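You operate a simulated robot arm through the tools that you are given. There is no shell and no other tool.

The job below is to be done with a simulated two-armed robot. You get a single attempt, and the scene is never put back.

TASK
Square the turn bar till the skew display reads nought.
Fine: shut the bar valve first, free the clamp, turn the bar wheel, tighten the clamp, then open the valve again. Where these are worked on the way, their far stop is far enough and under half their travel is too little: bar valve.

It is judged by the outcome, as a careful person would: the job done as asked, and still so three seconds after it is handed in. It fails if anything else is knocked over, pushed out of place, dropped, spilled or broken.

THE ROBOT
Two 7-joint arms with fingered hands on one trunk that stands fixed in place. Base frame: the origin is at the foot of the trunk, x ahead of it, y to its left, z up. Lengths are in mm, angles in rad, forces in N, time in s.
The left shoulder is at [30, 120, 1038], the right one opposite. With the tool pointing down near the work surface each hand reaches from about 220 to 680 mm from the base axis, measured 20 degrees to its own side. Payload 4 kg a hand.
Tool frame (each hand has its own): the origin (TCP) lies between the finger pads and is the grasp point; the fingertips stand 19 mm ahead of it; z points along the fingers, y is the line along which they close. The gripper opens to 120 mm; its body begins 53 mm behind the TCP. The gripper is a hand of 3 fingers: y runs from the thumb to the fingers, the wrist lies at [0, 0, -219] in the tool frame, and closing takes about 1.5 s.
Orientation is that of the tool frame in the base frame, as a unit quaternion [w, x, y, z]. With the fingers straight down and closing along the base's y, the tool's x points along the base's -x, its y along +y and its z along -z.

THE INTERFACE
- The arms move only by the tool play_rows. It takes "left_rows", "right_rows" or both (then of equal length, played together; a hand with none holds still); each is text: rows parted by semicolons, each of 6 numbers parted by spaces: the shift along the tool's x, y, z in mm, then the turn, a rotation vector about the tool's x, y, z in rad. In form: dx dy dz ax ay az; .... A call has 1 to 20 rows; each row is the pose to reach, as a shift and turn from the pose commanded when the call began, along the tool's axes at that moment. "left_hand" and "right_hand" are, for a hand that has rows, the opening, from 0 (shut) to 1 (fully open), set as the call begins (left out, the last holds). Each row takes 0.2 s and may step no farther than 50 mm and 0.15 rad from the row before; otherwise, or with a gripper value out of range, the whole call is refused. Where a pose cannot be reached the arm comes as near as it can. A force on the tool above 40 N (or 10 N above the force at the start of the call, whichever is more), or a blocked arm, ends the call early, and 0.2 s more pass. Each finger travels about 72 mm/s and halts on what it meets, pressing with about 29 N; the grip force reading is that of the motor and also rises with nothing between the fingers. The clock runs only during rows and for 0.2 s after the last one: add rows that repeat a pose to give the fingers time. The reply holds the time, the measured pose of the TCP, the force on the tool along the base axes, the opening and the grip force, in the units named above and with some noise, with the torque about the TCP (base axes, N m) and any sound that the robot's microphone picked up.
- Cameras (640 x 400 px; columns grow to the right, rows downward): "scene" is now at [54, 4.6, 1596.5]; the picture's right is [0.04, -1.00, 0.00], its down [-0.69, -0.03, -0.73] and it looks along [0.73, 0.03, -0.69] (base axes); focal length 335 px, centre (320, 200). "left" rides on the left gripper at [-66, -4, -79] in its tool frame; the picture's right is [0.05, -1.00, 0.00], its down [0.76, 0.04, -0.64] and it looks along [0.64, 0.03, 0.77] (tool axes); focal length 251 px, centre (320, 200). "right" rides on the right gripper at [66, -4, -79] in its tool frame; the picture's right is [0.05, 1.00, 0.00], its down [-0.76, 0.04, -0.64] and it looks along [-0.64, 0.04, 0.77] (tool axes); focal length 251 px, centre (320, 200). There is no depth. A picture from a camera that has moved, and an enlarged one, comes with that camera's place and axes in the base frame and with its lens. The place of the scene camera against the robot may be out by one fixed shift of up to 12 mm in any direction.
- camera(camera): a new picture of that camera. No time passes.
- lift_body(by): moves the trunk up (or, below 0, down) by that many mm; the arms and the scene camera ride with it, the base frame stays. It gives what a move gives, with no picture.
- move_fingers(finger1, finger2, thumb_bend, hand): sets how far each is bent, from 0 (flat) to 1 (curled in); at 0.3 the hand is open as for a grip, at 0.7 the pads meet at the TCP. One left out holds its place. A second passes; each finger stops where it meets its share of the squeeze, and holds until it gets a number again. A gripper value or a shape takes the hand back. It gives what a move gives, with no picture; readings hold the bend of each and the force on the fingers (four entries, about 0 where the hand has none), thumb and palm.
- hand_shape(shape, hand): the hand has 3 fingers and takes this shape, open, in about a second: jaw (thumb against the fingers, like two jaws); tri (thumb and two fingers); tip (a fingertip pinch); poke (one finger out to press); point (the index stretched); flat (the hand flat); cup (the hand cupped); fist (a fist). The gripper value then closes the fingers along that shape, each until it touches; the sizes above hold for jaw. It gives what a move gives, with no picture.
- pan_tilt(pan, tilt): turns the head with the scene camera to pan (to the left, within 2.094 rad either way) and tilt (down, from -0.506 to 1.204), counted from straight ahead of the robot. It gives what a move gives.
- inspect(camera, box): a new picture of the part [left, top, right, bottom] of that camera's present view, enlarged. No time passes.
- job_done(): hands the job in; it is judged then, once.

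Places have to be worked out from the pictures, the camera data and where the tool is seen. Open the grippers and draw the arms clear of the work before you hand the job in, unless the task says otherwise.

The tools are called after "Request:" as name(argument=value, ...) on one line, values as JSON. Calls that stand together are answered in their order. play_rows: Moves the arms, as the interface text tells. Its arguments: {"type":"object","properties":{"left_rows":{"type":"string"},"left_hand":{"type":"number"},"right_rows":{"type":"string"},"right_hand":{"type":"number"}},"required":[]} The other tools are called the same way: lift_body (by) moves the trunk up or down; hand_shape (shape, hand) gives the hand a shape; move_fingers (finger1, finger2, thumb_bend, hand) moves the fingers one by one; pan_tilt (pan, tilt) turns the head that bears the scene camera; camera (camera) takes a picture; inspect (camera, box) takes an enlarged picture of a part of a camera's view; job_done () hands the job in.

At the start:

```text
t: 0.0
left_position: [541.2, 220.7, 988.5]
left_tcp_rot: [0.0, 0.001, 1.0, 0.0]
left_ft_force: [0.7, 0.2, 0.4]
left_wrist_torque: [-0.04, 0.02, -0.03]
left_finger_gap: 119.9
left_grasp_force: 0.0
left_shape: jaw
left_bend: [0.3, 0.3, 0.3]
left_finger forces: [0.0, 0.0, 0.0, 0.0, 0.0, 0.0]
right_position: [451.7, -189.5, 1052.6]
right_tcp_rot: [0.0, -0.001, 1.0, -0.001]
right_ft_force: [0.5, 0.0, 0.5]
right_wrist_torque: [0.0, 0.0, 0.02]
right_finger_gap: 119.9
right_grasp_force: 0.1
right_shape: jaw
right_bend: [0.3, 0.3, 0.3]
right_finger forces: [0.0, 0.0, 0.0, 0.1, 0.0, 0.0]
trunk travel left (down, up): [-250.0, 290.0]
head pan, tilt (commanded): [0.04, 0.757]
```

scene: 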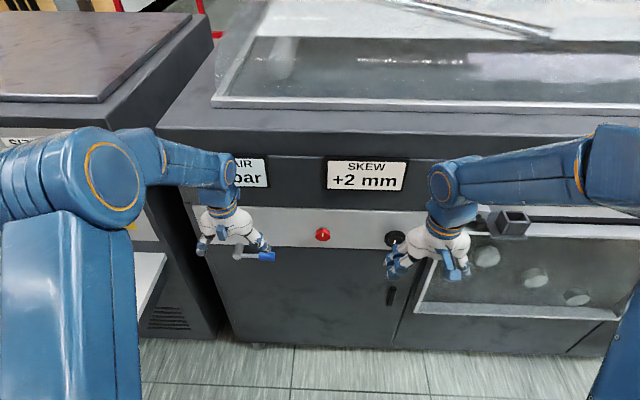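
right: 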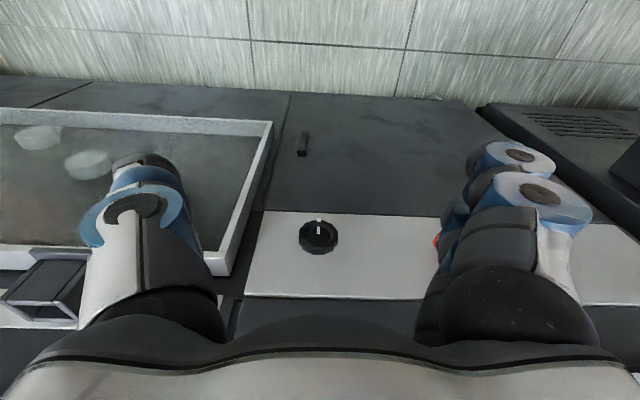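
left: 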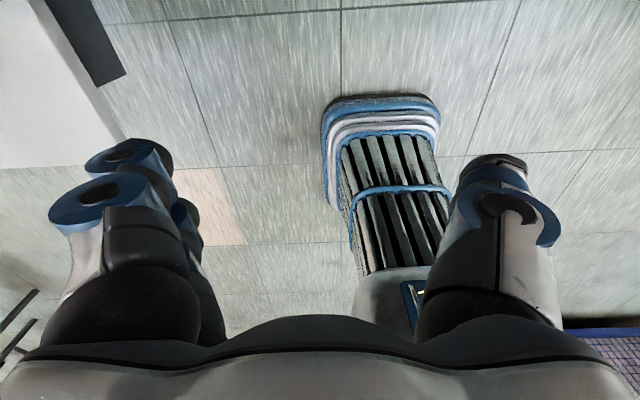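

The scene shows a machine front with an air display, a skew display (+2 mm), a blue lever, a red knob and a black knob. I look closer at the panel first.

Request:
inspect(camera="scene", box=[180, 140, 480, 320])

Request:
inspect(camera="right", box=[200, 100, 640, 350])

Request:
camera(camera="left")

```text
2.13 times, centred on (330, 230) of scene
camera zoom: at [54.0, 4.6, 1596.5], right [0.04, -1.0, 0.0], down [-0.69, -0.03, -0.73], along [0.73, 0.03, -0.69], focal length 715 px, centre (299, 136)
```

zoom: 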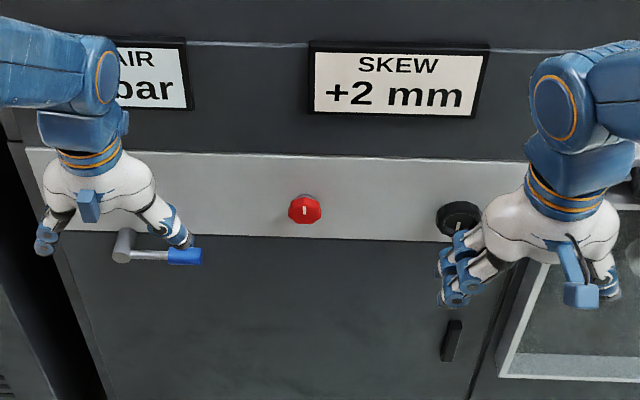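

```text
1.45 times, centred on (420, 225) of right
camera zoom: at [385.7, -192.5, 1131.2], right [-0.05, 1.0, 0.0], down [0.76, 0.04, 0.64], along [0.64, 0.04, -0.77], focal length 366 px, centre (174, 164)
```

zoom: 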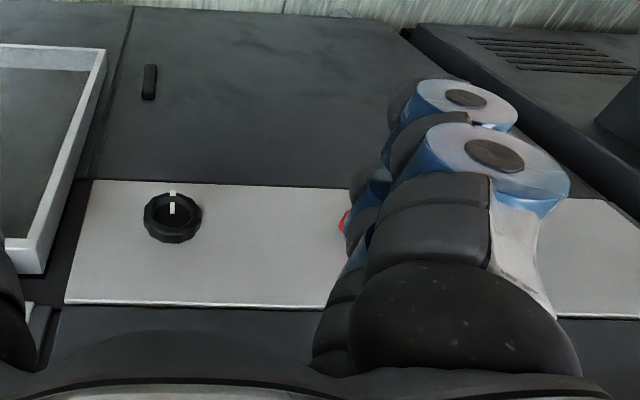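

```text
taken
camera left: at [606.9, 217.7, 1067.5], right [-0.05, -1.0, 0.0], down [-0.76, 0.04, 0.64], along [-0.64, 0.03, -0.77], focal length 251 px, centre (320, 200)
```

left: 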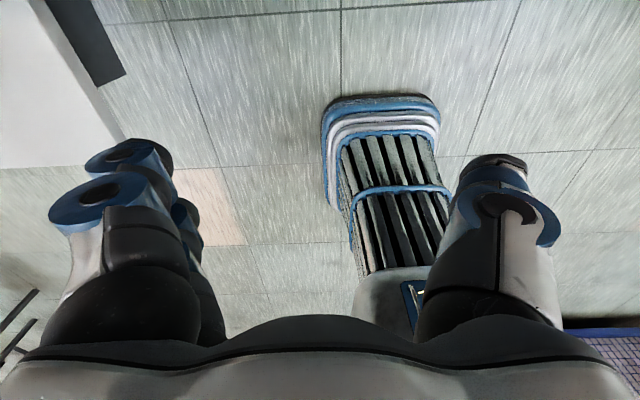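

The red knob, black knob and blue lever sit on a grey strip of a roughly vertical front at about x≈660. I draw both hands back (away from the machine) so that I can see the displays and any labels.

Request:
play_rows(left_rows="40 0 0 0 0 0; 80 0 0 0 0 0; 120 10 0 0 0 0; 160 30 0 0 0 0; 180 60 0 0 0 0; 180 60 0 0 0 0", right_rows="30 0 0 0 0 0; 60 -30 0 0 0 0; 90 -60 0 0 0 0; 110 -100 0 0 0 0; 110 -130 0 0 0 0; 110 -130 0 0 0 0")

Request:
camera(camera="scene")

```text
t: 1.4
left_position: [363.8, 279.1, 990.5]
left_tcp_rot: [0.001, 0.001, 1.0, 0.0]
left_ft_force: [-0.2, -0.4, -0.1]
left_wrist_torque: [0.05, -0.02, 0.03]
left_finger_gap: 120.0
left_grasp_force: 0.1
left_shape: jaw
left_bend: [0.3, 0.3, 0.3]
left_finger forces: [0.0, 0.0, 0.0, 0.1, 0.0, 0.0]
right_position: [341.7, -321.3, 1052.3]
right_tcp_rot: [0.001, 0.0, 1.0, 0.0]
right_ft_force: [0.3, -0.3, 0.0]
right_wrist_torque: [0.01, -0.03, -0.01]
right_finger_gap: 120.0
right_grasp_force: 0.1
right_shape: jaw
right_bend: [0.3, 0.3, 0.3]
right_finger forces: [0.1, 0.0, 0.0, 0.1, 0.0, 0.0]
trunk travel left (down, up): [-250.0, 290.0]
head pan, tilt (commanded): [0.04, 0.757]
```

```text
taken
camera scene: at [53.7, 4.0, 1596.5], right [0.04, -1.0, 0.0], down [-0.69, -0.03, -0.73], along [0.73, 0.03, -0.69], focal length 335 px, centre (320, 200)
```

scene: 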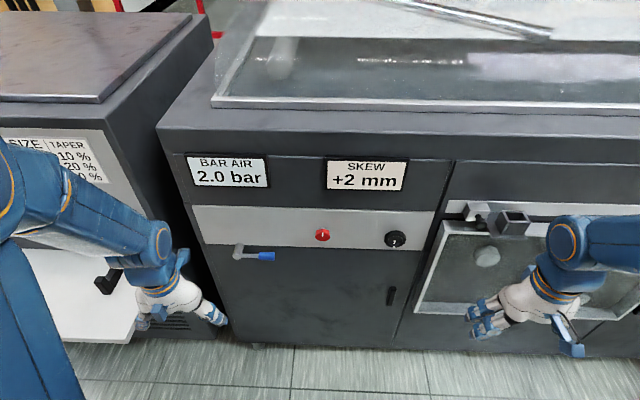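

Displays read BAR AIR 2.0 bar and SKEW +2 mm. I enlarge the panel controls, the left-hand placard and the right tray.

Request:
inspect(camera="scene", box=[170, 140, 330, 280])

Request:
inspect(camera="scene", box=[300, 150, 460, 320])

Request:
inspect(camera="scene", box=[400, 180, 640, 340])

Request:
inspect(camera="scene", box=[0, 100, 200, 320])

```text
2.86 times, centred on (250, 210) of scene
camera zoom: at [53.7, 4.0, 1596.5], right [0.04, -1.0, 0.0], down [-0.69, -0.03, -0.73], along [0.73, 0.03, -0.69], focal length 958 px, centre (520, 171)
```

zoom: 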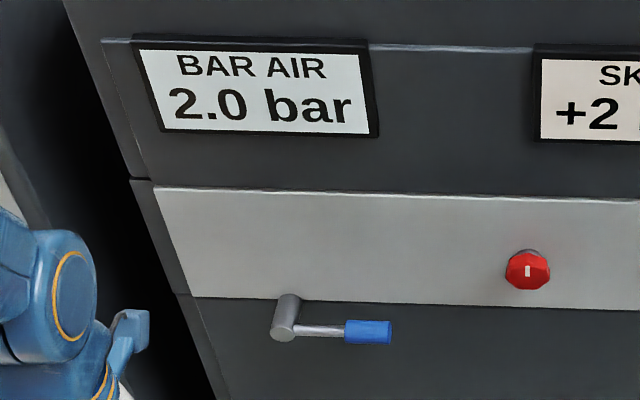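

```text
2.35 times, centred on (380, 235) of scene
camera zoom: at [53.7, 4.0, 1596.5], right [0.04, -1.0, 0.0], down [-0.69, -0.03, -0.73], along [0.73, 0.03, -0.69], focal length 789 px, centre (179, 118)
```

zoom: 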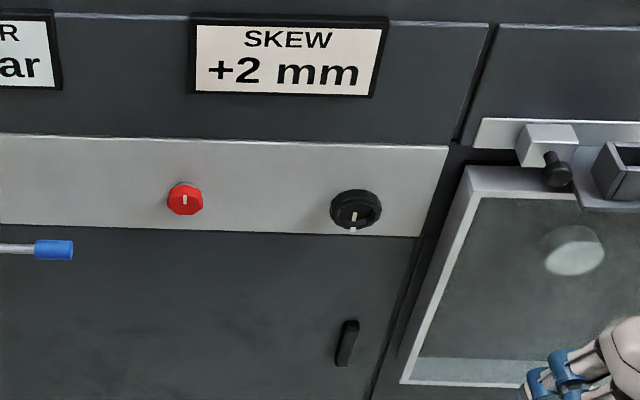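

```text
2.50 times, centred on (520, 260) of scene
camera zoom: at [53.7, 4.0, 1596.5], right [0.04, -1.0, 0.0], down [-0.69, -0.03, -0.73], along [0.73, 0.03, -0.69], focal length 838 px, centre (-180, 50)
```

zoom: 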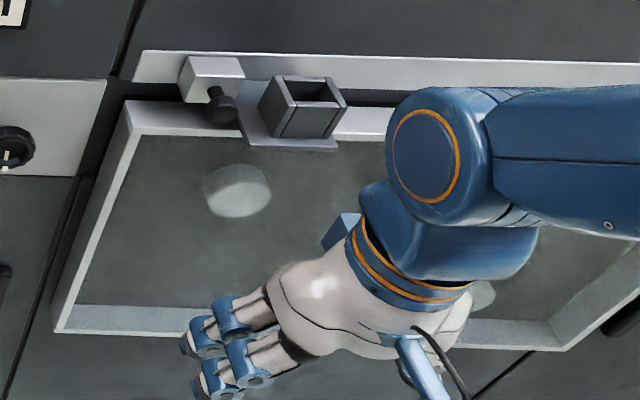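

```text
1.82 times, centred on (100, 210) of scene
camera zoom: at [53.7, 4.0, 1596.5], right [0.04, -1.0, 0.0], down [-0.69, -0.03, -0.73], along [0.73, 0.03, -0.69], focal length 609 px, centre (720, 182)
```

zoom: 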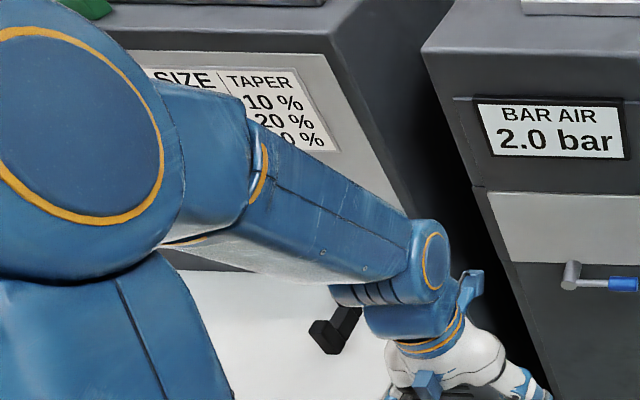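

The blue lever (bar air valve), red knob (likely clamp) and black wheel with a mark (bar wheel) look to be on a vertical panel. I pitch both hands to point forward (+x) while staying well short of the panel, to look closely with the hand cameras.

Request:
play_rows(left_rows="-18 -5 0 0 -0.143 0; -36 -10 0 0 -0.286 0; -54 -15 0 0 -0.429 0; -72 -20 0 0 -0.572 0; -90 -25 0 0 -0.715 0; -108 -30 0 0 -0.858 0; -126 -35 0 0 -1.0 0; -144 -40 0 0 -1.143 0; -156 -45 0 0 -1.286 0; -166 -49 0 0 -1.429 0; -176 -49 0 0 -1.571 0; -176 -49 0 0 -1.571 0", right_rows="-18 10 5 0 -0.143 0; -36 20 10 0 -0.286 0; -54 30 15 0 -0.429 0; -72 40 20 0 -0.572 0; -90 50 25 0 -0.715 0; -108 60 30 0 -0.858 0; -126 70 35 0 -1.0 0; -144 80 40 0 -1.143 0; -162 90 45 0 -1.286 0; -180 100 50 0 -1.429 0; -190 110 50 0 -1.571 0; -190 110 50 0 -1.571 0")

Request:
camera(camera="scene")

Request:
camera(camera="left")

Request:
camera(camera="right")

```text
t: 4.0
left_position: [538.3, 233.8, 990.4]
left_tcp_rot: [0.708, 0.0, 0.706, -0.001]
left_ft_force: [0.3, 0.3, 0.7]
left_wrist_torque: [0.01, 0.01, 0.0]
left_finger_gap: 120.1
left_grasp_force: 0.0
left_shape: jaw
left_bend: [0.3, 0.3, 0.3]
left_finger forces: [0.0, 0.0, 0.0, 0.1, 0.0, 0.0]
right_position: [532.7, -311.8, 1052.8]
right_tcp_rot: [0.695, -0.021, 0.718, 0.021]
right_ft_force: [-0.2, 0.7, 0.3]
right_wrist_torque: [-0.01, -0.01, -0.01]
right_finger_gap: 119.8
right_grasp_force: 0.1
right_shape: jaw
right_bend: [0.3, 0.3, 0.3]
right_finger forces: [0.0, 0.1, 0.0, 0.1, 0.1, 0.0]
right hand out of reach, approached as far as the arm can: row 4, 8, 9, 10, 11, 12
trunk travel left (down, up): [-250.0, 290.0]
head pan, tilt (commanded): [0.04, 0.757]
```

```text
taken
camera scene: at [53.4, 5.4, 1596.6], right [0.04, -1.0, 0.0], down [-0.69, -0.03, -0.73], along [0.73, 0.03, -0.69], focal length 335 px, centre (320, 200)
```

scene: 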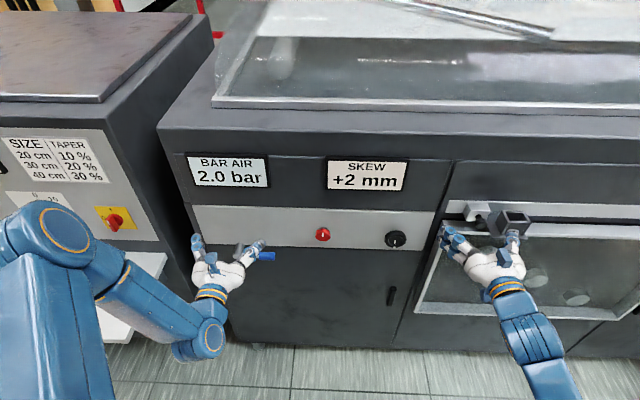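

```text
taken
camera left: at [458.8, 230.4, 1055.6], right [0.0, -1.0, -0.05], down [-0.64, 0.04, -0.77], along [0.77, 0.03, -0.64], focal length 251 px, centre (320, 200)
```

left: 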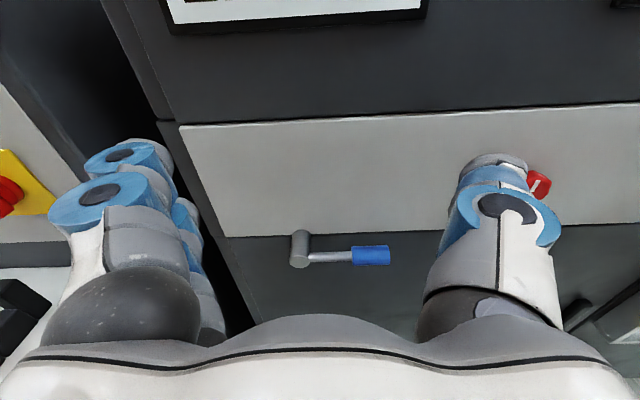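

```text
taken
camera right: at [452.3, -319.8, 990.1], right [-0.06, 1.0, -0.05], down [-0.62, 0.0, 0.78], along [0.78, 0.08, 0.62], focal length 251 px, centre (320, 200)
```

right: 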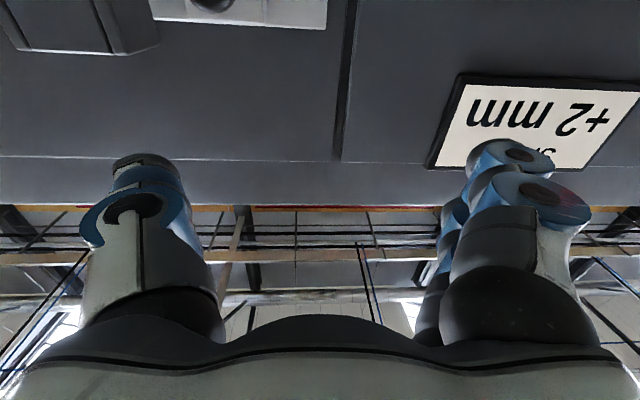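

The left hand reached its pose and sees the lever well; the right hand seems wrist-limited in this roll. I zoom on the lever and then lower the left hand for a second viewpoint while rolling the right hand half round so its camera ends up above.

Request:
inspect(camera="left", box=[200, 100, 440, 300])

Request:
play_rows(left_rows="10 0 0 0 0 0; 20 0 0 0 0 0; 30 0 0 0 0 0; 40 0 0 0 0 0; 50 0 0 0 0 0; 60 0 0 0 0 0; 70 0 0 0 0 0; 80 0 0 0 0 0; 90 0 0 0 0 0; 100 0 0 0 0 0; 100 0 0 0 0 0", right_rows="0 0 0 0 0 0.14; 0 0 0 0 0 0.28; 0 0 0 0 0 0.42; 0 0 0 0 0 0.56; 0 0 0 0 0 0.7; 0 0 0 0 0 0.84; 0 0 0 0 0 0.98; 0 0 0 0 0 1.12; 0 0 0 0 0 1.26; 0 0 0 0 0 1.4; 0 0 0 0 0 1.54")

Request:
camera(camera="scene")

Request:
camera(camera="left")

Request:
camera(camera="right")

```text
2.00 times, centred on (320, 200) of left
camera zoom: at [458.8, 230.4, 1055.6], right [0.0, -1.0, -0.05], down [-0.64, 0.04, -0.77], along [0.77, 0.03, -0.64], focal length 503 px, centre (320, 200)
```

zoom: 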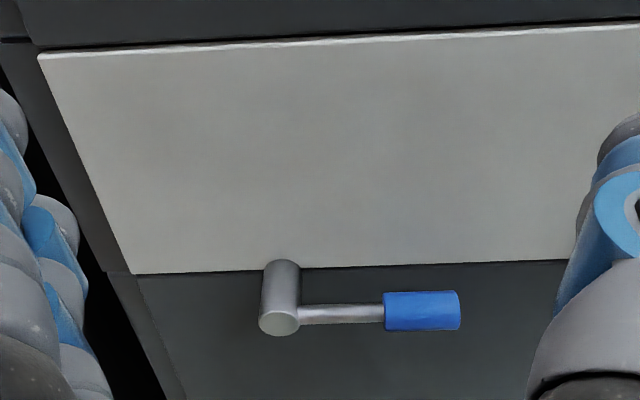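

```text
t: 6.4
left_position: [536.6, 233.6, 890.7]
left_tcp_rot: [0.707, 0.001, 0.707, -0.001]
left_ft_force: [-0.1, -0.1, 0.1]
left_wrist_torque: [0.0, 0.02, -0.02]
left_finger_gap: 120.0
left_grasp_force: 0.0
left_shape: jaw
left_bend: [0.3, 0.3, 0.3]
left_finger forces: [0.0, 0.1, 0.1, 0.1, 0.0, 0.0]
right_position: [532.0, -311.4, 1053.0]
right_tcp_rot: [0.483, 0.486, 0.53, 0.5]
right_ft_force: [-0.1, -0.5, 0.3]
right_wrist_torque: [0.0, -0.01, 0.02]
right_finger_gap: 119.8
right_grasp_force: 0.0
right_shape: jaw
right_bend: [0.3, 0.3, 0.3]
right_finger forces: [0.1, 0.0, 0.0, 0.0, 0.0, 0.0]
trunk travel left (down, up): [-250.0, 290.0]
head pan, tilt (commanded): [0.04, 0.757]
```

```text
taken
camera scene: at [53.7, 4.6, 1596.5], right [0.04, -1.0, 0.0], down [-0.69, -0.03, -0.73], along [0.73, 0.03, -0.69], focal length 335 px, centre (320, 200)
```

scene: 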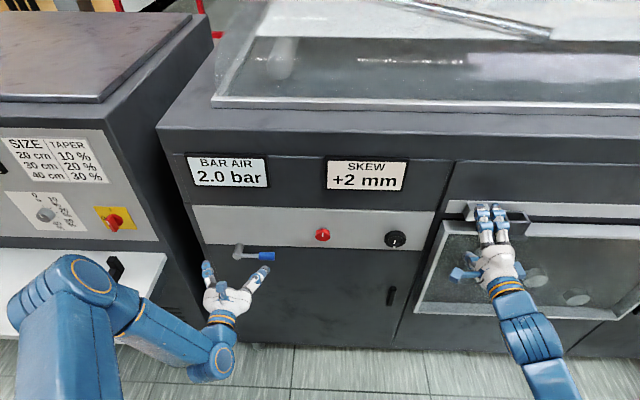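

```text
taken
camera left: at [457.5, 229.7, 955.5], right [0.0, -1.0, -0.05], down [-0.64, 0.04, -0.76], along [0.77, 0.03, -0.64], focal length 251 px, centre (320, 200)
```

left: 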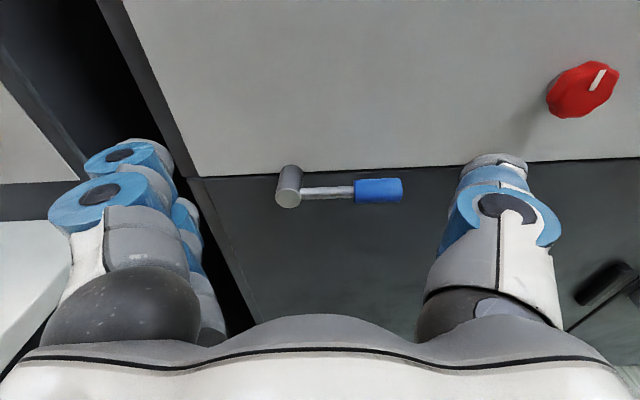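

```text
taken
camera right: at [450.3, -249.6, 1050.7], right [0.03, 0.08, 1.0], down [-0.59, -0.8, 0.08], along [0.8, -0.59, 0.02], focal length 251 px, centre (320, 200)
```

right: 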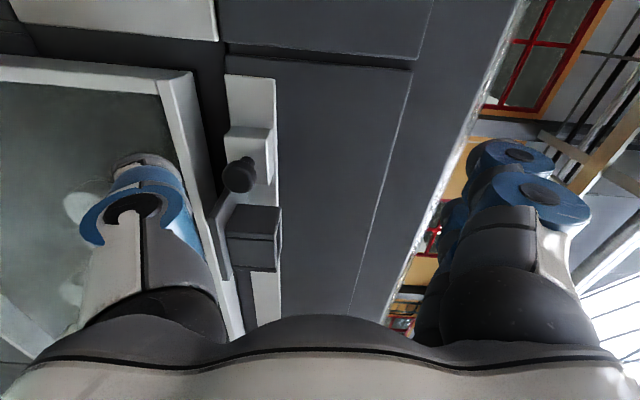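

Triangulating from the two left views, the lever hub front is at about (645, 268, 801), with the blue grip centred near (650, 180, 804) and the panel at x≈690. I finish rolling the right hand (another ~90°) and bring it in front of the black wheel, well back, for a view.

Request:
play_rows(right_rows="0 0 0 0 0 0.145; 0 0 0 0 0 0.29; 0 0 0 0 0 0.435; 0 0 0 0 0 0.58; 0 0 0 0 0 0.725; 0 0 0 0 0 0.87; 0 0 0 0 0 1.015; 0 0 0 0 0 1.16; 0 0 0 0 0 1.305; 0 0 0 0 0 1.45; 0 0 0 0 0 1.57; 20 -15 0 0 0 1.57; 40 -30 0 0 0 1.57; 60 -45 0 0 0 1.57; 80 -60 0 0 0 1.57; 100 -75 0 0 0 1.57; 120 -90 0 0 0 1.57; 130 -100 0 0 0 1.57; 130 -100 0 0 0 1.57")

Request:
camera(camera="scene")

Request:
camera(camera="right")

```text
t: 10.4
left_position: [536.3, 233.6, 890.4]
left_tcp_rot: [0.707, -0.001, 0.707, 0.0]
left_ft_force: [0.1, 1.0, -0.5]
left_wrist_torque: [0.0, 0.01, 0.0]
left_finger_gap: 119.7
left_grasp_force: 0.0
left_shape: jaw
left_bend: [0.3, 0.3, 0.3]
left_finger forces: [0.0, 0.0, 0.0, 0.0, 0.1, 0.1]
right_position: [507.4, -296.8, 1006.8]
right_tcp_rot: [-0.031, 0.726, 0.053, 0.685]
right_ft_force: [-0.4, -0.2, 0.0]
right_wrist_torque: [-0.02, -0.01, 0.01]
right_finger_gap: 120.1
right_grasp_force: 0.1
right_shape: jaw
right_bend: [0.3, 0.3, 0.3]
right_finger forces: [0.0, 0.0, 0.0, 0.0, 0.0, 0.1]
right hand out of reach, approached as far as the arm can: row 12, 13, 14, 15, 16, 17, 18, 19
trunk travel left (down, up): [-250.0, 290.0]
head pan, tilt (commanded): [0.04, 0.757]
```

```text
taken
camera scene: at [53.7, 4.6, 1596.5], right [0.04, -1.0, 0.0], down [-0.69, -0.03, -0.73], along [0.73, 0.03, -0.69], focal length 335 px, centre (320, 200)
```

scene: 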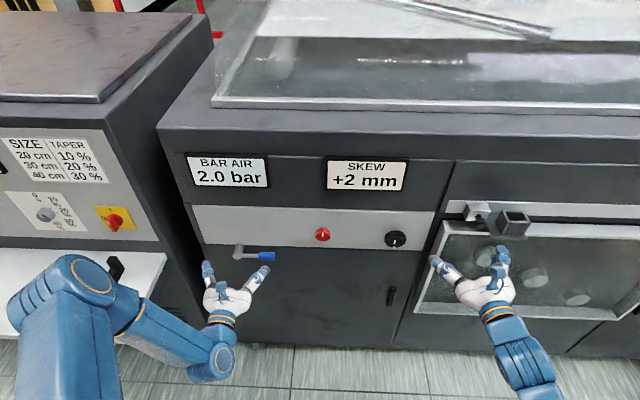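

```text
taken
camera right: at [433.5, -299.4, 1076.9], right [0.12, -0.99, 0.08], down [-0.68, -0.14, -0.72], along [0.73, 0.03, -0.69], focal length 251 px, centre (320, 200)
```

right: 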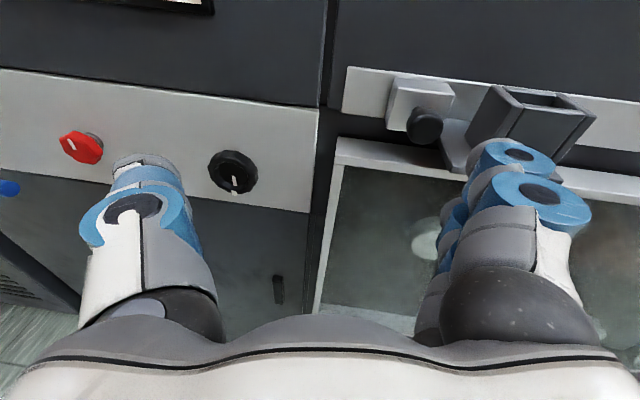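

The right hand rolled fine, but sideways motion is blocked by the arm's present configuration. I pitch it back to pointing down while drawing it back, to re-approach as the mirror of the left arm's successful path.

Request:
play_rows(right_rows="4 0 -10 0 -0.143 0; 8 0 -20 0 -0.286 0; 12 0 -30 0 -0.429 0; 16 0 -40 0 -0.572 0; 20 0 -50 0 -0.715 0; 24 0 -60 0 -0.858 0; 28 0 -70 0 -1.0 0; 32 0 -80 0 -1.143 0; 36 0 -90 0 -1.286 0; 40 0 -100 0 -1.429 0; 44 0 -110 0 -1.571 0; 44 0 -110 0 -1.571 0")

Request:
camera(camera="scene")

```text
t: 13.0
left_position: [537.3, 233.1, 891.5]
left_tcp_rot: [0.707, 0.0, 0.707, 0.0]
left_ft_force: [0.2, -0.3, 0.6]
left_wrist_torque: [0.0, -0.02, 0.02]
left_finger_gap: 120.0
left_grasp_force: 0.0
left_shape: jaw
left_bend: [0.3, 0.3, 0.3]
left_finger forces: [0.0, 0.0, 0.1, 0.0, 0.0, 0.0]
right_position: [403.3, -307.4, 1057.0]
right_tcp_rot: [0.016, 0.998, 0.059, -0.029]
right_ft_force: [0.5, -0.3, -0.8]
right_wrist_torque: [0.02, 0.02, -0.02]
right_finger_gap: 119.8
right_grasp_force: 0.1
right_shape: jaw
right_bend: [0.3, 0.3, 0.3]
right_finger forces: [0.1, 0.1, 0.0, 0.0, 0.0, 0.0]
trunk travel left (down, up): [-250.0, 290.0]
head pan, tilt (commanded): [0.04, 0.757]
```

```text
taken
camera scene: at [53.5, 3.9, 1596.5], right [0.04, -1.0, 0.0], down [-0.69, -0.03, -0.73], along [0.73, 0.03, -0.69], focal length 335 px, centre (320, 200)
```

scene: 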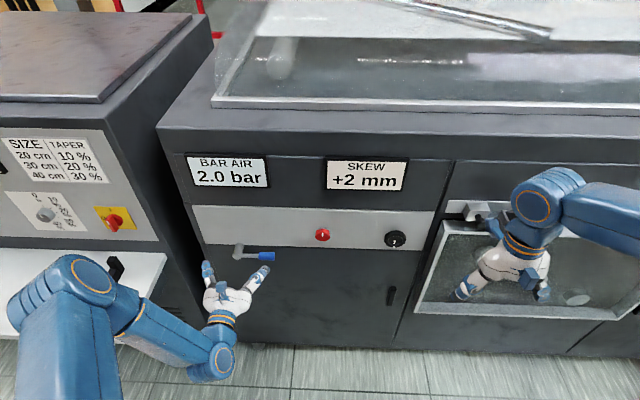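

The right hand now points down in the mirrored roll. I straighten its small tilt and move it inward a little before pitching forward again.

Request:
play_rows(right_rows="0 -10 10 0.008 0.015 0.03; 0 -20 20 0.016 0.029 0.059; 0 -30 30 0.024 0.044 0.088; 0 -45 45 0.032 0.058 0.118; 0 -60 60 0.032 0.058 0.118; 0 -60 60 0.032 0.058 0.118")

```text
t: 14.4
left_position: [537.2, 233.2, 890.3]
left_tcp_rot: [0.707, -0.001, 0.707, -0.001]
left_ft_force: [0.2, 0.4, 0.0]
left_wrist_torque: [-0.01, 0.02, 0.02]
left_finger_gap: 119.8
left_grasp_force: 0.0
left_shape: jaw
left_bend: [0.3, 0.3, 0.3]
left_finger forces: [0.0, 0.0, 0.0, 0.1, 0.1, 0.0]
right_position: [396.0, -248.0, 998.8]
right_tcp_rot: [-0.001, 1.0, 0.0, 0.0]
right_ft_force: [-0.7, 0.0, -0.2]
right_wrist_torque: [-0.02, 0.02, -0.01]
right_finger_gap: 120.1
right_grasp_force: 0.0
right_shape: jaw
right_bend: [0.3, 0.3, 0.3]
right_finger forces: [0.0, 0.0, 0.0, 0.1, 0.1, 0.0]
trunk travel left (down, up): [-250.0, 290.0]
head pan, tilt (commanded): [0.04, 0.757]
```

The right hand is square and pointing down at (396, -248, 999). Now I pitch it forward while moving ahead, mirroring the left arm's motion.

Request:
play_rows(right_rows="16 -2 0 0 0.143 0; 32 -4 0 0 0.286 0; 48 -6 0 0 0.429 0; 64 -8 0 0 0.572 0; 80 -10 0 0 0.715 0; 94 -12 0 0 0.858 0; 106 -14 0 0 1.0 0; 118 -16 0 0 1.143 0; 130 -18 0 0 1.286 0; 140 -18 0 0 1.429 0; 144 -18 0 0 1.571 0; 144 -18 0 0 1.571 0")

Request:
camera(camera="scene")

Request:
camera(camera="right")

```text
t: 17.0
left_position: [537.0, 233.7, 890.8]
left_tcp_rot: [0.707, 0.0, 0.707, 0.0]
left_ft_force: [0.3, -0.7, -1.1]
left_wrist_torque: [0.0, 0.01, 0.0]
left_finger_gap: 119.8
left_grasp_force: 0.0
left_shape: jaw
left_bend: [0.3, 0.3, 0.3]
left_finger forces: [0.0, 0.0, 0.0, 0.0, 0.0, 0.0]
right_position: [443.2, -242.1, 995.7]
right_tcp_rot: [0.001, 0.977, 0.0, 0.212]
right_ft_force: [0.3, 0.0, -0.2]
right_wrist_torque: [0.0, 0.02, -0.02]
right_finger_gap: 119.9
right_grasp_force: 0.1
right_shape: jaw
right_bend: [0.3, 0.3, 0.3]
right_finger forces: [0.1, 0.1, 0.1, 0.0, 0.0, 0.0]
right hand out of reach, approached as far as the arm can: row 4, 5, 6, 7, 8, 9, 10, 11, 12
trunk travel left (down, up): [-250.0, 290.0]
head pan, tilt (commanded): [0.04, 0.757]
```

```text
taken
camera scene: at [53.9, 4.6, 1596.5], right [0.04, -1.0, 0.0], down [-0.69, -0.03, -0.73], along [0.73, 0.03, -0.69], focal length 335 px, centre (320, 200)
```

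scene: 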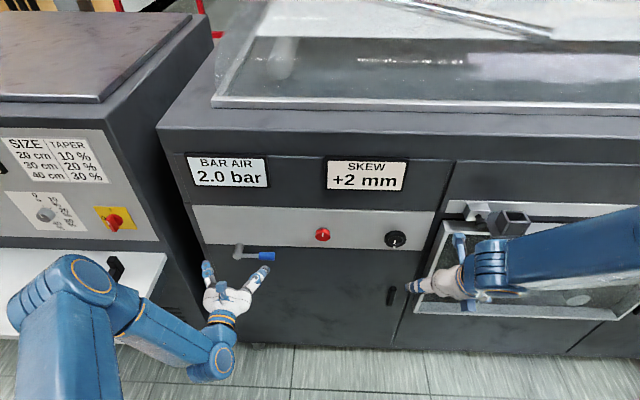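

```text
taken
camera right: at [470.8, -238.6, 1095.0], right [0.05, -1.0, 0.02], down [-0.96, -0.04, 0.27], along [-0.27, -0.03, -0.96], focal length 251 px, centre (320, 200)
```

right: 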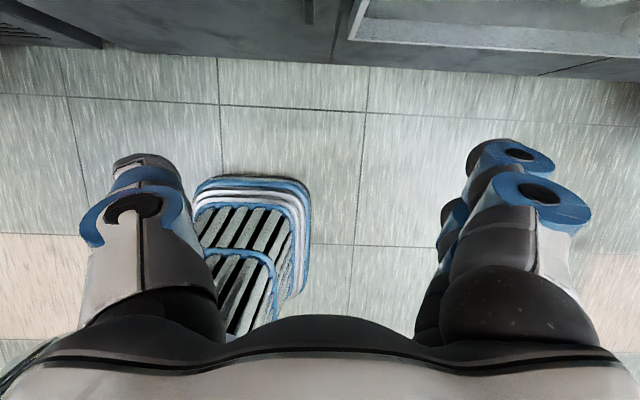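

The right wrist is limiting again in this pose, so I'll leave it aside for now and do the valve with the left hand. I close the left hand into a blunt pusher and position it above the blue grip (y≈180), fingers still above the lever height.

Request:
play_rows(left_rows="0 -10 0 0 0 0; 0 -20 10 0 0 0; 0 -30 20 0 0 0; 0 -40 30 0 0 0; 0 -53 40 0 0 0; 0 -53 50 0 0 0; 0 -53 60 0 0 0; 0 -53 70 0 0 0; 0 -53 80 0 0 0; 0 -53 80 0 0 0", left_hand=0)

Request:
camera(camera="left")

Request:
camera(camera="scene")

```text
t: 19.2
left_position: [619.1, 180.7, 889.2]
left_tcp_rot: [0.707, 0.001, 0.707, -0.001]
left_ft_force: [-0.3, 1.0, 0.0]
left_wrist_torque: [0.01, 0.03, 0.01]
left_finger_gap: 0.0
left_grasp_force: 28.9
left_shape: jaw
left_bend: [0.75, 0.75, 0.45]
left_finger forces: [0.0, 0.0, 0.1, 0.0, 0.0, 0.0]
right_position: [442.7, -243.4, 995.1]
right_tcp_rot: [0.0, 0.977, -0.001, 0.212]
right_ft_force: [-0.1, -0.1, 0.6]
right_wrist_torque: [0.01, 0.0, -0.01]
right_finger_gap: 119.8
right_grasp_force: 0.1
right_shape: jaw
right_bend: [0.3, 0.3, 0.3]
right_finger forces: [0.1, 0.0, 0.0, 0.1, 0.1, 0.0]
trunk travel left (down, up): [-250.0, 290.0]
head pan, tilt (commanded): [0.04, 0.757]
```

```text
taken
camera left: at [539.2, 177.0, 954.5], right [0.0, -1.0, -0.05], down [-0.64, 0.04, -0.76], along [0.77, 0.03, -0.64], focal length 251 px, centre (320, 200)
```

left: 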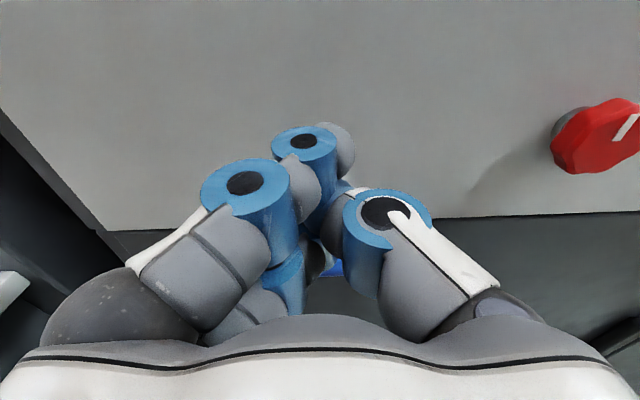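

```text
taken
camera scene: at [53.8, 4.7, 1596.5], right [0.04, -1.0, 0.0], down [-0.69, -0.03, -0.73], along [0.73, 0.03, -0.69], focal length 335 px, centre (320, 200)
```

scene: 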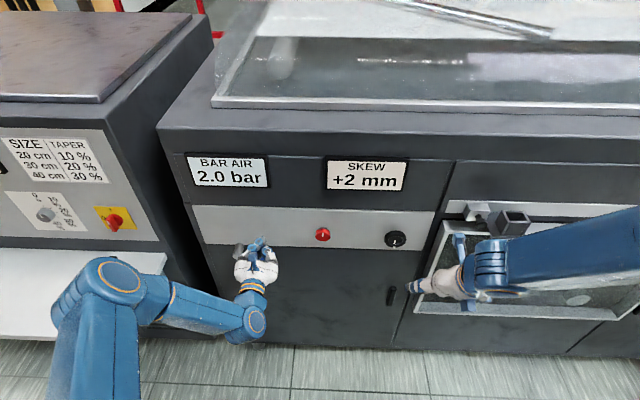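

Fingers are shut with two fingers stacked vertically opposite the thumb. I move forward to x≈645 and descend gently to feel for the lever from above.

Request:
play_rows(left_rows="0 0 10 0 0 0; 0 0 20 0 0 0; 0 0 26 0 0 0; 5 0 26 0 0 0; 10 0 26 0 0 0; 15 0 26 0 0 0; 20 0 26 0 0 0; 25 0 26 0 0 0; 30 0 26 0 0 0; 35 0 26 0 0 0; 40 0 26 0 0 0")

Request:
camera(camera="left")

Request:
inspect(camera="scene", box=[170, 140, 330, 280])

```text
t: 21.6
left_position: [643.3, 179.6, 847.6]
left_tcp_rot: [0.707, 0.0, 0.707, 0.0]
left_ft_force: [-0.3, -0.6, -0.4]
left_wrist_torque: [-0.02, -0.02, -0.03]
left_finger_gap: 0.0
left_grasp_force: 29.1
left_shape: jaw
left_bend: [0.75, 0.75, 0.45]
left_finger forces: [0.0, 0.1, 0.1, 0.1, 0.1, 0.0]
right_position: [442.3, -241.9, 996.7]
right_tcp_rot: [0.0, 0.977, 0.0, 0.213]
right_ft_force: [0.0, 0.0, -0.3]
right_wrist_torque: [0.03, 0.01, -0.02]
right_finger_gap: 119.9
right_grasp_force: 0.1
right_shape: jaw
right_bend: [0.3, 0.3, 0.3]
right_finger forces: [0.0, 0.0, 0.0, 0.0, 0.0, 0.0]
trunk travel left (down, up): [-250.0, 290.0]
head pan, tilt (commanded): [0.04, 0.757]
```

```text
taken
camera left: at [564.3, 174.6, 913.4], right [0.0, -1.0, -0.05], down [-0.64, 0.04, -0.76], along [0.77, 0.04, -0.64], focal length 251 px, centre (320, 200)
```

left: 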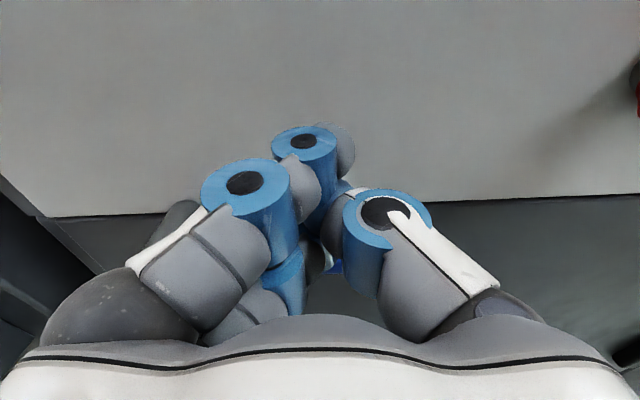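

```text
2.86 times, centred on (250, 210) of scene
camera zoom: at [54.0, 4.6, 1596.5], right [0.04, -1.0, 0.0], down [-0.69, -0.03, -0.73], along [0.73, 0.03, -0.69], focal length 958 px, centre (520, 171)
```

zoom: 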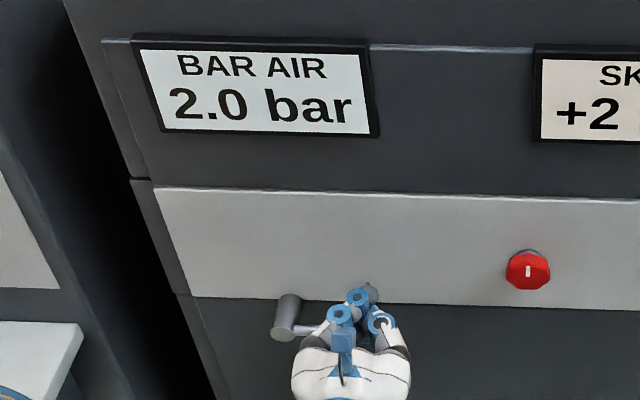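

No contact yet at z≈848. I continue downward in small steps.

Request:
play_rows(left_rows="4 0 0 0 0 0; 8 0 0 0 0 0; 12 0 0 0 0 0; 16 0 0 0 0 0; 20 0 0 0 0 0; 20 0 0 0 0 0")

Request:
inspect(camera="scene", box=[170, 140, 330, 280])

```text
t: 23.0
left_position: [642.8, 180.1, 834.2]
left_tcp_rot: [0.709, 0.0, 0.705, 0.001]
left_ft_force: [1.2, -1.7, 25.2]
left_wrist_torque: [-0.1, -0.23, -0.02]
left_finger_gap: 0.1
left_grasp_force: 28.9
left_shape: jaw
left_bend: [0.75, 0.75, 0.45]
left_finger forces: [0.0, 34.7, 0.0, 0.1, 0.0, 0.0]
right_position: [441.1, -242.7, 997.8]
right_tcp_rot: [-0.001, 0.977, 0.0, 0.213]
right_ft_force: [0.5, -0.8, 0.0]
right_wrist_torque: [-0.02, 0.0, -0.01]
right_finger_gap: 120.0
right_grasp_force: 0.0
right_shape: jaw
right_bend: [0.3, 0.3, 0.3]
right_finger forces: [0.0, 0.0, 0.0, 0.0, 0.0, 0.0]
trunk travel left (down, up): [-250.0, 290.0]
head pan, tilt (commanded): [0.04, 0.757]
```

```text
2.86 times, centred on (250, 210) of scene
camera zoom: at [50.5, 3.5, 1596.8], right [0.04, -1.0, 0.0], down [-0.69, -0.03, -0.73], along [0.73, 0.03, -0.69], focal length 958 px, centre (520, 171)
```

zoom: 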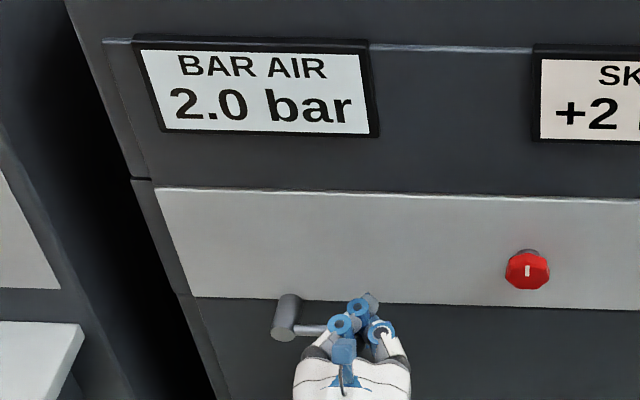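

Contact at z≈835 with 25 N upward and no clear lever motion. I press a little harder to see whether it yields downward.

Request:
play_rows(left_rows="3 0 0 0 0 0; 6 0 0 0 0 0; 6 0 0 0 0 0")

Request:
camera(camera="left")

Request:
inspect(camera="scene", box=[170, 140, 330, 280])

```text
t: 23.6
left_position: [645.4, 180.1, 835.0]
left_tcp_rot: [0.715, -0.001, 0.699, 0.001]
left_ft_force: [-9.2, -0.6, 20.2]
left_wrist_torque: [-0.12, 0.13, -0.02]
left_finger_gap: 0.1
left_grasp_force: 28.6
left_shape: jaw
left_bend: [0.75, 0.76, 0.45]
left_finger forces: [0.0, 29.1, 0.0, 0.0, 0.0, 0.0]
right_position: [440.9, -241.2, 997.9]
right_tcp_rot: [0.0, 0.977, 0.0, 0.214]
right_ft_force: [-0.2, 0.4, 0.0]
right_wrist_torque: [-0.01, 0.0, 0.0]
right_finger_gap: 120.0
right_grasp_force: 0.0
right_shape: jaw
right_bend: [0.3, 0.3, 0.3]
right_finger forces: [0.1, 0.1, 0.0, 0.1, 0.1, 0.0]
trunk travel left (down, up): [-250.0, 290.0]
head pan, tilt (commanded): [0.04, 0.757]
stopped in row 2 (left hand): the force on the tool passed its limit at 41 N (the readings are from after the stop); the commanded pose is now the measured one
```

```text
taken
camera left: at [563.0, 176.7, 897.4], right [0.0, -1.0, -0.05], down [-0.62, 0.04, -0.78], along [0.78, 0.04, -0.62], focal length 251 px, centre (320, 200)
```

left: 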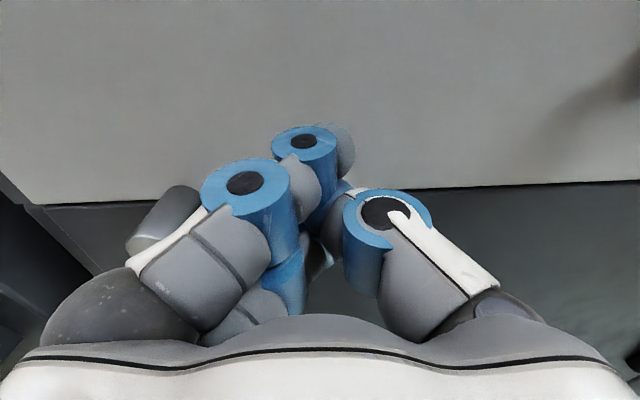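

```text
2.86 times, centred on (250, 210) of scene
camera zoom: at [50.2, 5.0, 1596.5], right [0.04, -1.0, 0.0], down [-0.69, -0.03, -0.73], along [0.73, 0.03, -0.69], focal length 958 px, centre (520, 171)
```

zoom: 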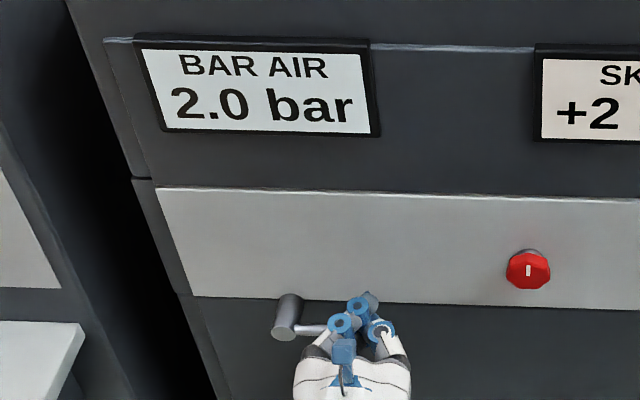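

Downward is a hard stop (41 N, no movement), so the valve must close upward. I back out, drop below the lever and come forward under the blue grip.

Request:
play_rows(left_rows="-8 0 0 0 0.012 0; -8 0 -40 0 0.023 0; -8 0 -75 0 0.023 0; 30 0 -75 0 0.023 0; 70 0 -75 0 0.023 0; 85 0 -75 0 0.023 0; 85 0 -40 0 0.023 0; 85 0 -15 0 0.023 0; 85 0 0 0 0.023 0; 85 0 0 0 0.023 0")

Request:
camera(camera="left")

Request:
inspect(camera="scene", box=[170, 140, 330, 280])

```text
t: 25.8
left_position: [646.2, 180.9, 744.3]
left_tcp_rot: [0.703, 0.0, 0.711, 0.0]
left_ft_force: [0.3, -0.3, -0.2]
left_wrist_torque: [0.04, 0.0, 0.0]
left_finger_gap: 0.0
left_grasp_force: 29.0
left_shape: jaw
left_bend: [0.75, 0.75, 0.45]
left_finger forces: [0.1, 0.1, 0.0, 0.1, 0.0, 0.0]
right_position: [442.9, -243.7, 996.9]
right_tcp_rot: [0.001, 0.977, 0.0, 0.213]
right_ft_force: [-0.4, 0.6, 0.7]
right_wrist_torque: [0.02, 0.0, 0.01]
right_finger_gap: 119.9
right_grasp_force: 0.1
right_shape: jaw
right_bend: [0.3, 0.3, 0.3]
right_finger forces: [0.1, 0.0, 0.0, 0.0, 0.0, 0.1]
trunk travel left (down, up): [-250.0, 290.0]
head pan, tilt (commanded): [0.04, 0.757]
```

```text
taken
camera left: at [567.6, 177.3, 810.7], right [0.0, -1.0, -0.05], down [-0.65, 0.04, -0.76], along [0.76, 0.04, -0.65], focal length 251 px, centre (320, 200)
```

left: 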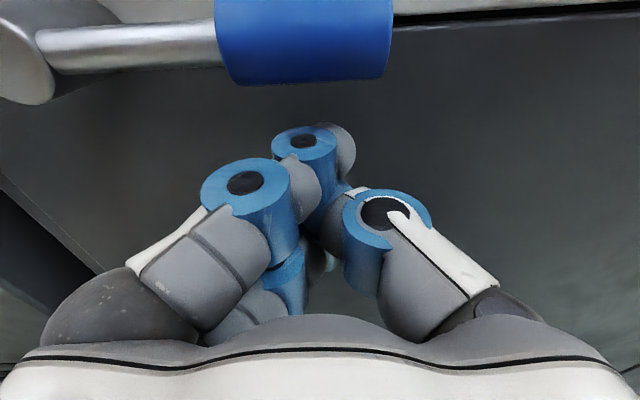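

```text
2.86 times, centred on (250, 210) of scene
camera zoom: at [53.7, 4.8, 1596.5], right [0.04, -1.0, 0.0], down [-0.69, -0.03, -0.73], along [0.73, 0.03, -0.69], focal length 958 px, centre (520, 171)
```

zoom: 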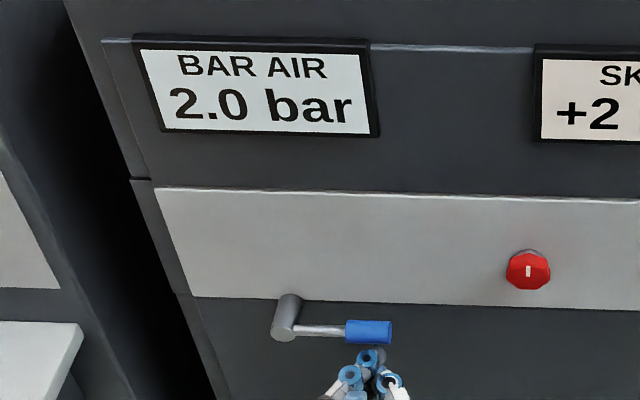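

The grip sits free above the shut fingers. I now push up along the lever's arc to about 45° and watch force and display.

Request:
play_rows(left_rows="-14 0 0 0 0 0; -28 -1 0 0 0 0; -39 -4 0 0 0 0; -51 -6 0 0 0 0; -63 -6 0 0 0 0; -75 -5 0 0 0 0; -88 -1 0 0 0 0; -100 4 0 0 0 0; -100 4 0 0 0 0")

Request:
camera(camera="left")

Request:
inspect(camera="scene", box=[170, 140, 330, 280])

```text
t: 27.8
left_position: [646.8, 185.1, 845.6]
left_tcp_rot: [0.704, 0.001, 0.71, -0.001]
left_ft_force: [-0.7, -0.4, -0.1]
left_wrist_torque: [0.05, -0.08, 0.0]
left_finger_gap: 0.2
left_grasp_force: 29.0
left_shape: jaw
left_bend: [0.75, 0.75, 0.45]
left_finger forces: [0.0, 0.0, 0.0, 0.0, 0.1, 0.0]
right_position: [442.9, -243.1, 995.7]
right_tcp_rot: [-0.001, 0.977, 0.0, 0.212]
right_ft_force: [-1.1, 0.0, -0.1]
right_wrist_torque: [0.03, 0.0, -0.01]
right_finger_gap: 120.1
right_grasp_force: 0.0
right_shape: jaw
right_bend: [0.3, 0.3, 0.3]
right_finger forces: [0.0, 0.0, 0.0, 0.0, 0.0, 0.1]
trunk travel left (down, up): [-250.0, 290.0]
head pan, tilt (commanded): [0.04, 0.757]
```

```text
taken
camera left: at [568.2, 180.4, 912.2], right [0.0, -1.0, -0.05], down [-0.65, 0.04, -0.76], along [0.76, 0.04, -0.65], focal length 251 px, centre (320, 200)
```

left: 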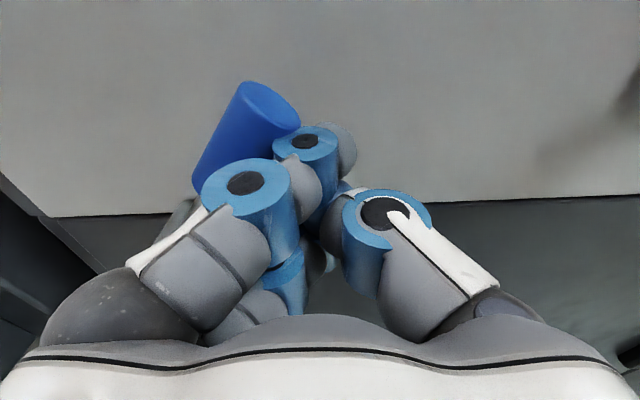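

```text
2.86 times, centred on (250, 210) of scene
camera zoom: at [53.9, 4.5, 1596.5], right [0.04, -1.0, 0.0], down [-0.69, -0.03, -0.73], along [0.73, 0.03, -0.69], focal length 958 px, centre (520, 171)
```

zoom: 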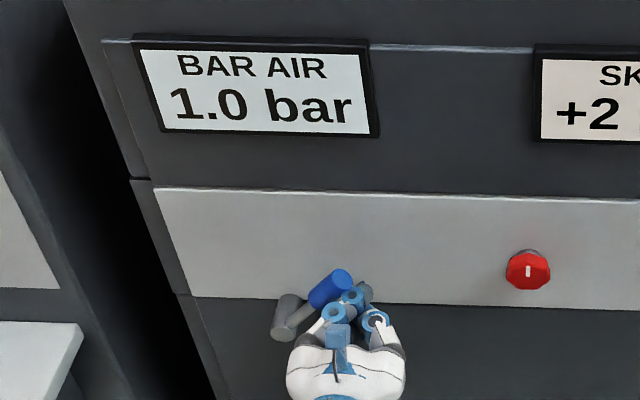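

The valve turned to about 45° and air fell to 1.0 bar, so upward is closing. I continue the arc to vertical and slightly beyond until the stop.

Request:
play_rows(left_rows="-9 6 0 0 0 0; -18 13 0 0 0 0; -27 23 0 0 0 0; -35 33 0 0 0 0; -40 44 0 0 0 0; -44 52 0 0 0 0; -46 58 0 0 0 0; -46 63 0 0 0 0; -46 63 0 0 0 0")

Request:
camera(camera="left")

Request:
inspect(camera="scene", box=[170, 140, 330, 280])

```text
t: 29.8
left_position: [648.0, 247.4, 891.7]
left_tcp_rot: [0.704, 0.001, 0.71, -0.001]
left_ft_force: [-2.7, -8.6, -1.6]
left_wrist_torque: [-0.03, 0.0, 0.0]
left_finger_gap: 0.1
left_grasp_force: 29.2
left_shape: jaw
left_bend: [0.75, 0.75, 0.45]
left_finger forces: [0.0, 0.1, 0.0, 0.0, 10.8, 0.0]
right_position: [443.1, -242.6, 994.9]
right_tcp_rot: [-0.001, 0.977, -0.001, 0.212]
right_ft_force: [-0.3, -0.9, 0.1]
right_wrist_torque: [0.05, -0.01, 0.02]
right_finger_gap: 119.8
right_grasp_force: 0.0
right_shape: jaw
right_bend: [0.3, 0.3, 0.3]
right_finger forces: [0.0, 0.0, 0.0, 0.0, 0.0, 0.1]
trunk travel left (down, up): [-250.0, 290.0]
head pan, tilt (commanded): [0.04, 0.757]
```

```text
taken
camera left: at [568.6, 242.9, 957.5], right [0.0, -1.0, -0.05], down [-0.65, 0.04, -0.76], along [0.76, 0.03, -0.65], focal length 251 px, centre (320, 200)
```

left: 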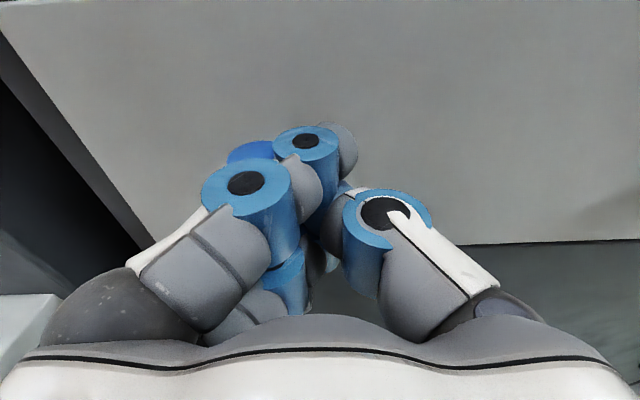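

```text
2.86 times, centred on (250, 210) of scene
camera zoom: at [53.7, 3.5, 1596.5], right [0.04, -1.0, 0.0], down [-0.69, -0.03, -0.73], along [0.73, 0.03, -0.69], focal length 958 px, centre (520, 171)
```

zoom: 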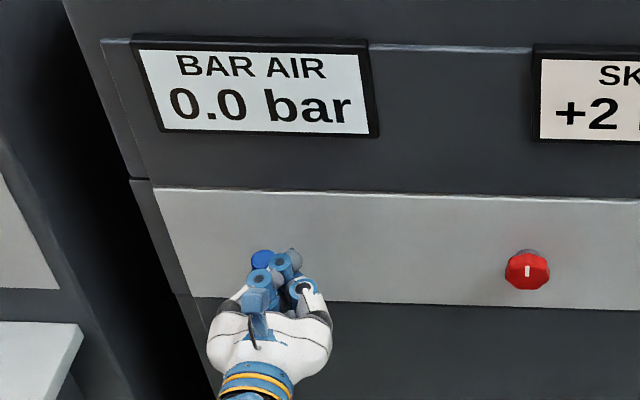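

BAR AIR reads 0.0 bar with the lever near vertical. I nudge a few mm further to make sure it is at the far stop.

Request:
play_rows(left_rows="0 3 0 0 0 0; 0 6 0 0 0 0; 0 8 0 0 0 0; 0 8 0 0 0 0")

Request:
inspect(camera="scene", box=[170, 140, 330, 280])

```text
t: 30.8
left_position: [646.9, 249.5, 891.3]
left_tcp_rot: [0.703, 0.004, 0.711, -0.003]
left_ft_force: [-11.3, -30.1, 1.7]
left_wrist_torque: [-0.03, -0.02, -0.03]
left_finger_gap: 0.0
left_grasp_force: 29.1
left_shape: jaw
left_bend: [0.75, 0.75, 0.45]
left_finger forces: [0.0, 0.0, 0.0, 0.1, 30.2, 0.1]
right_position: [441.7, -244.7, 995.2]
right_tcp_rot: [-0.002, 0.977, 0.001, 0.213]
right_ft_force: [-0.1, 0.5, 0.4]
right_wrist_torque: [0.02, -0.03, 0.0]
right_finger_gap: 120.3
right_grasp_force: 0.0
right_shape: jaw
right_bend: [0.3, 0.3, 0.3]
right_finger forces: [0.0, 0.0, 0.1, 0.0, 0.0, 0.0]
trunk travel left (down, up): [-250.0, 290.0]
head pan, tilt (commanded): [0.04, 0.757]
```

```text
2.86 times, centred on (250, 210) of scene
camera zoom: at [52.0, 0.1, 1596.5], right [0.04, -1.0, 0.0], down [-0.69, -0.03, -0.73], along [0.73, 0.03, -0.69], focal length 958 px, centre (520, 171)
```

zoom: 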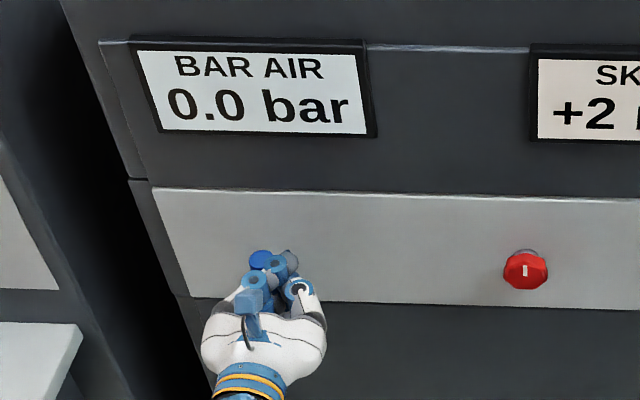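

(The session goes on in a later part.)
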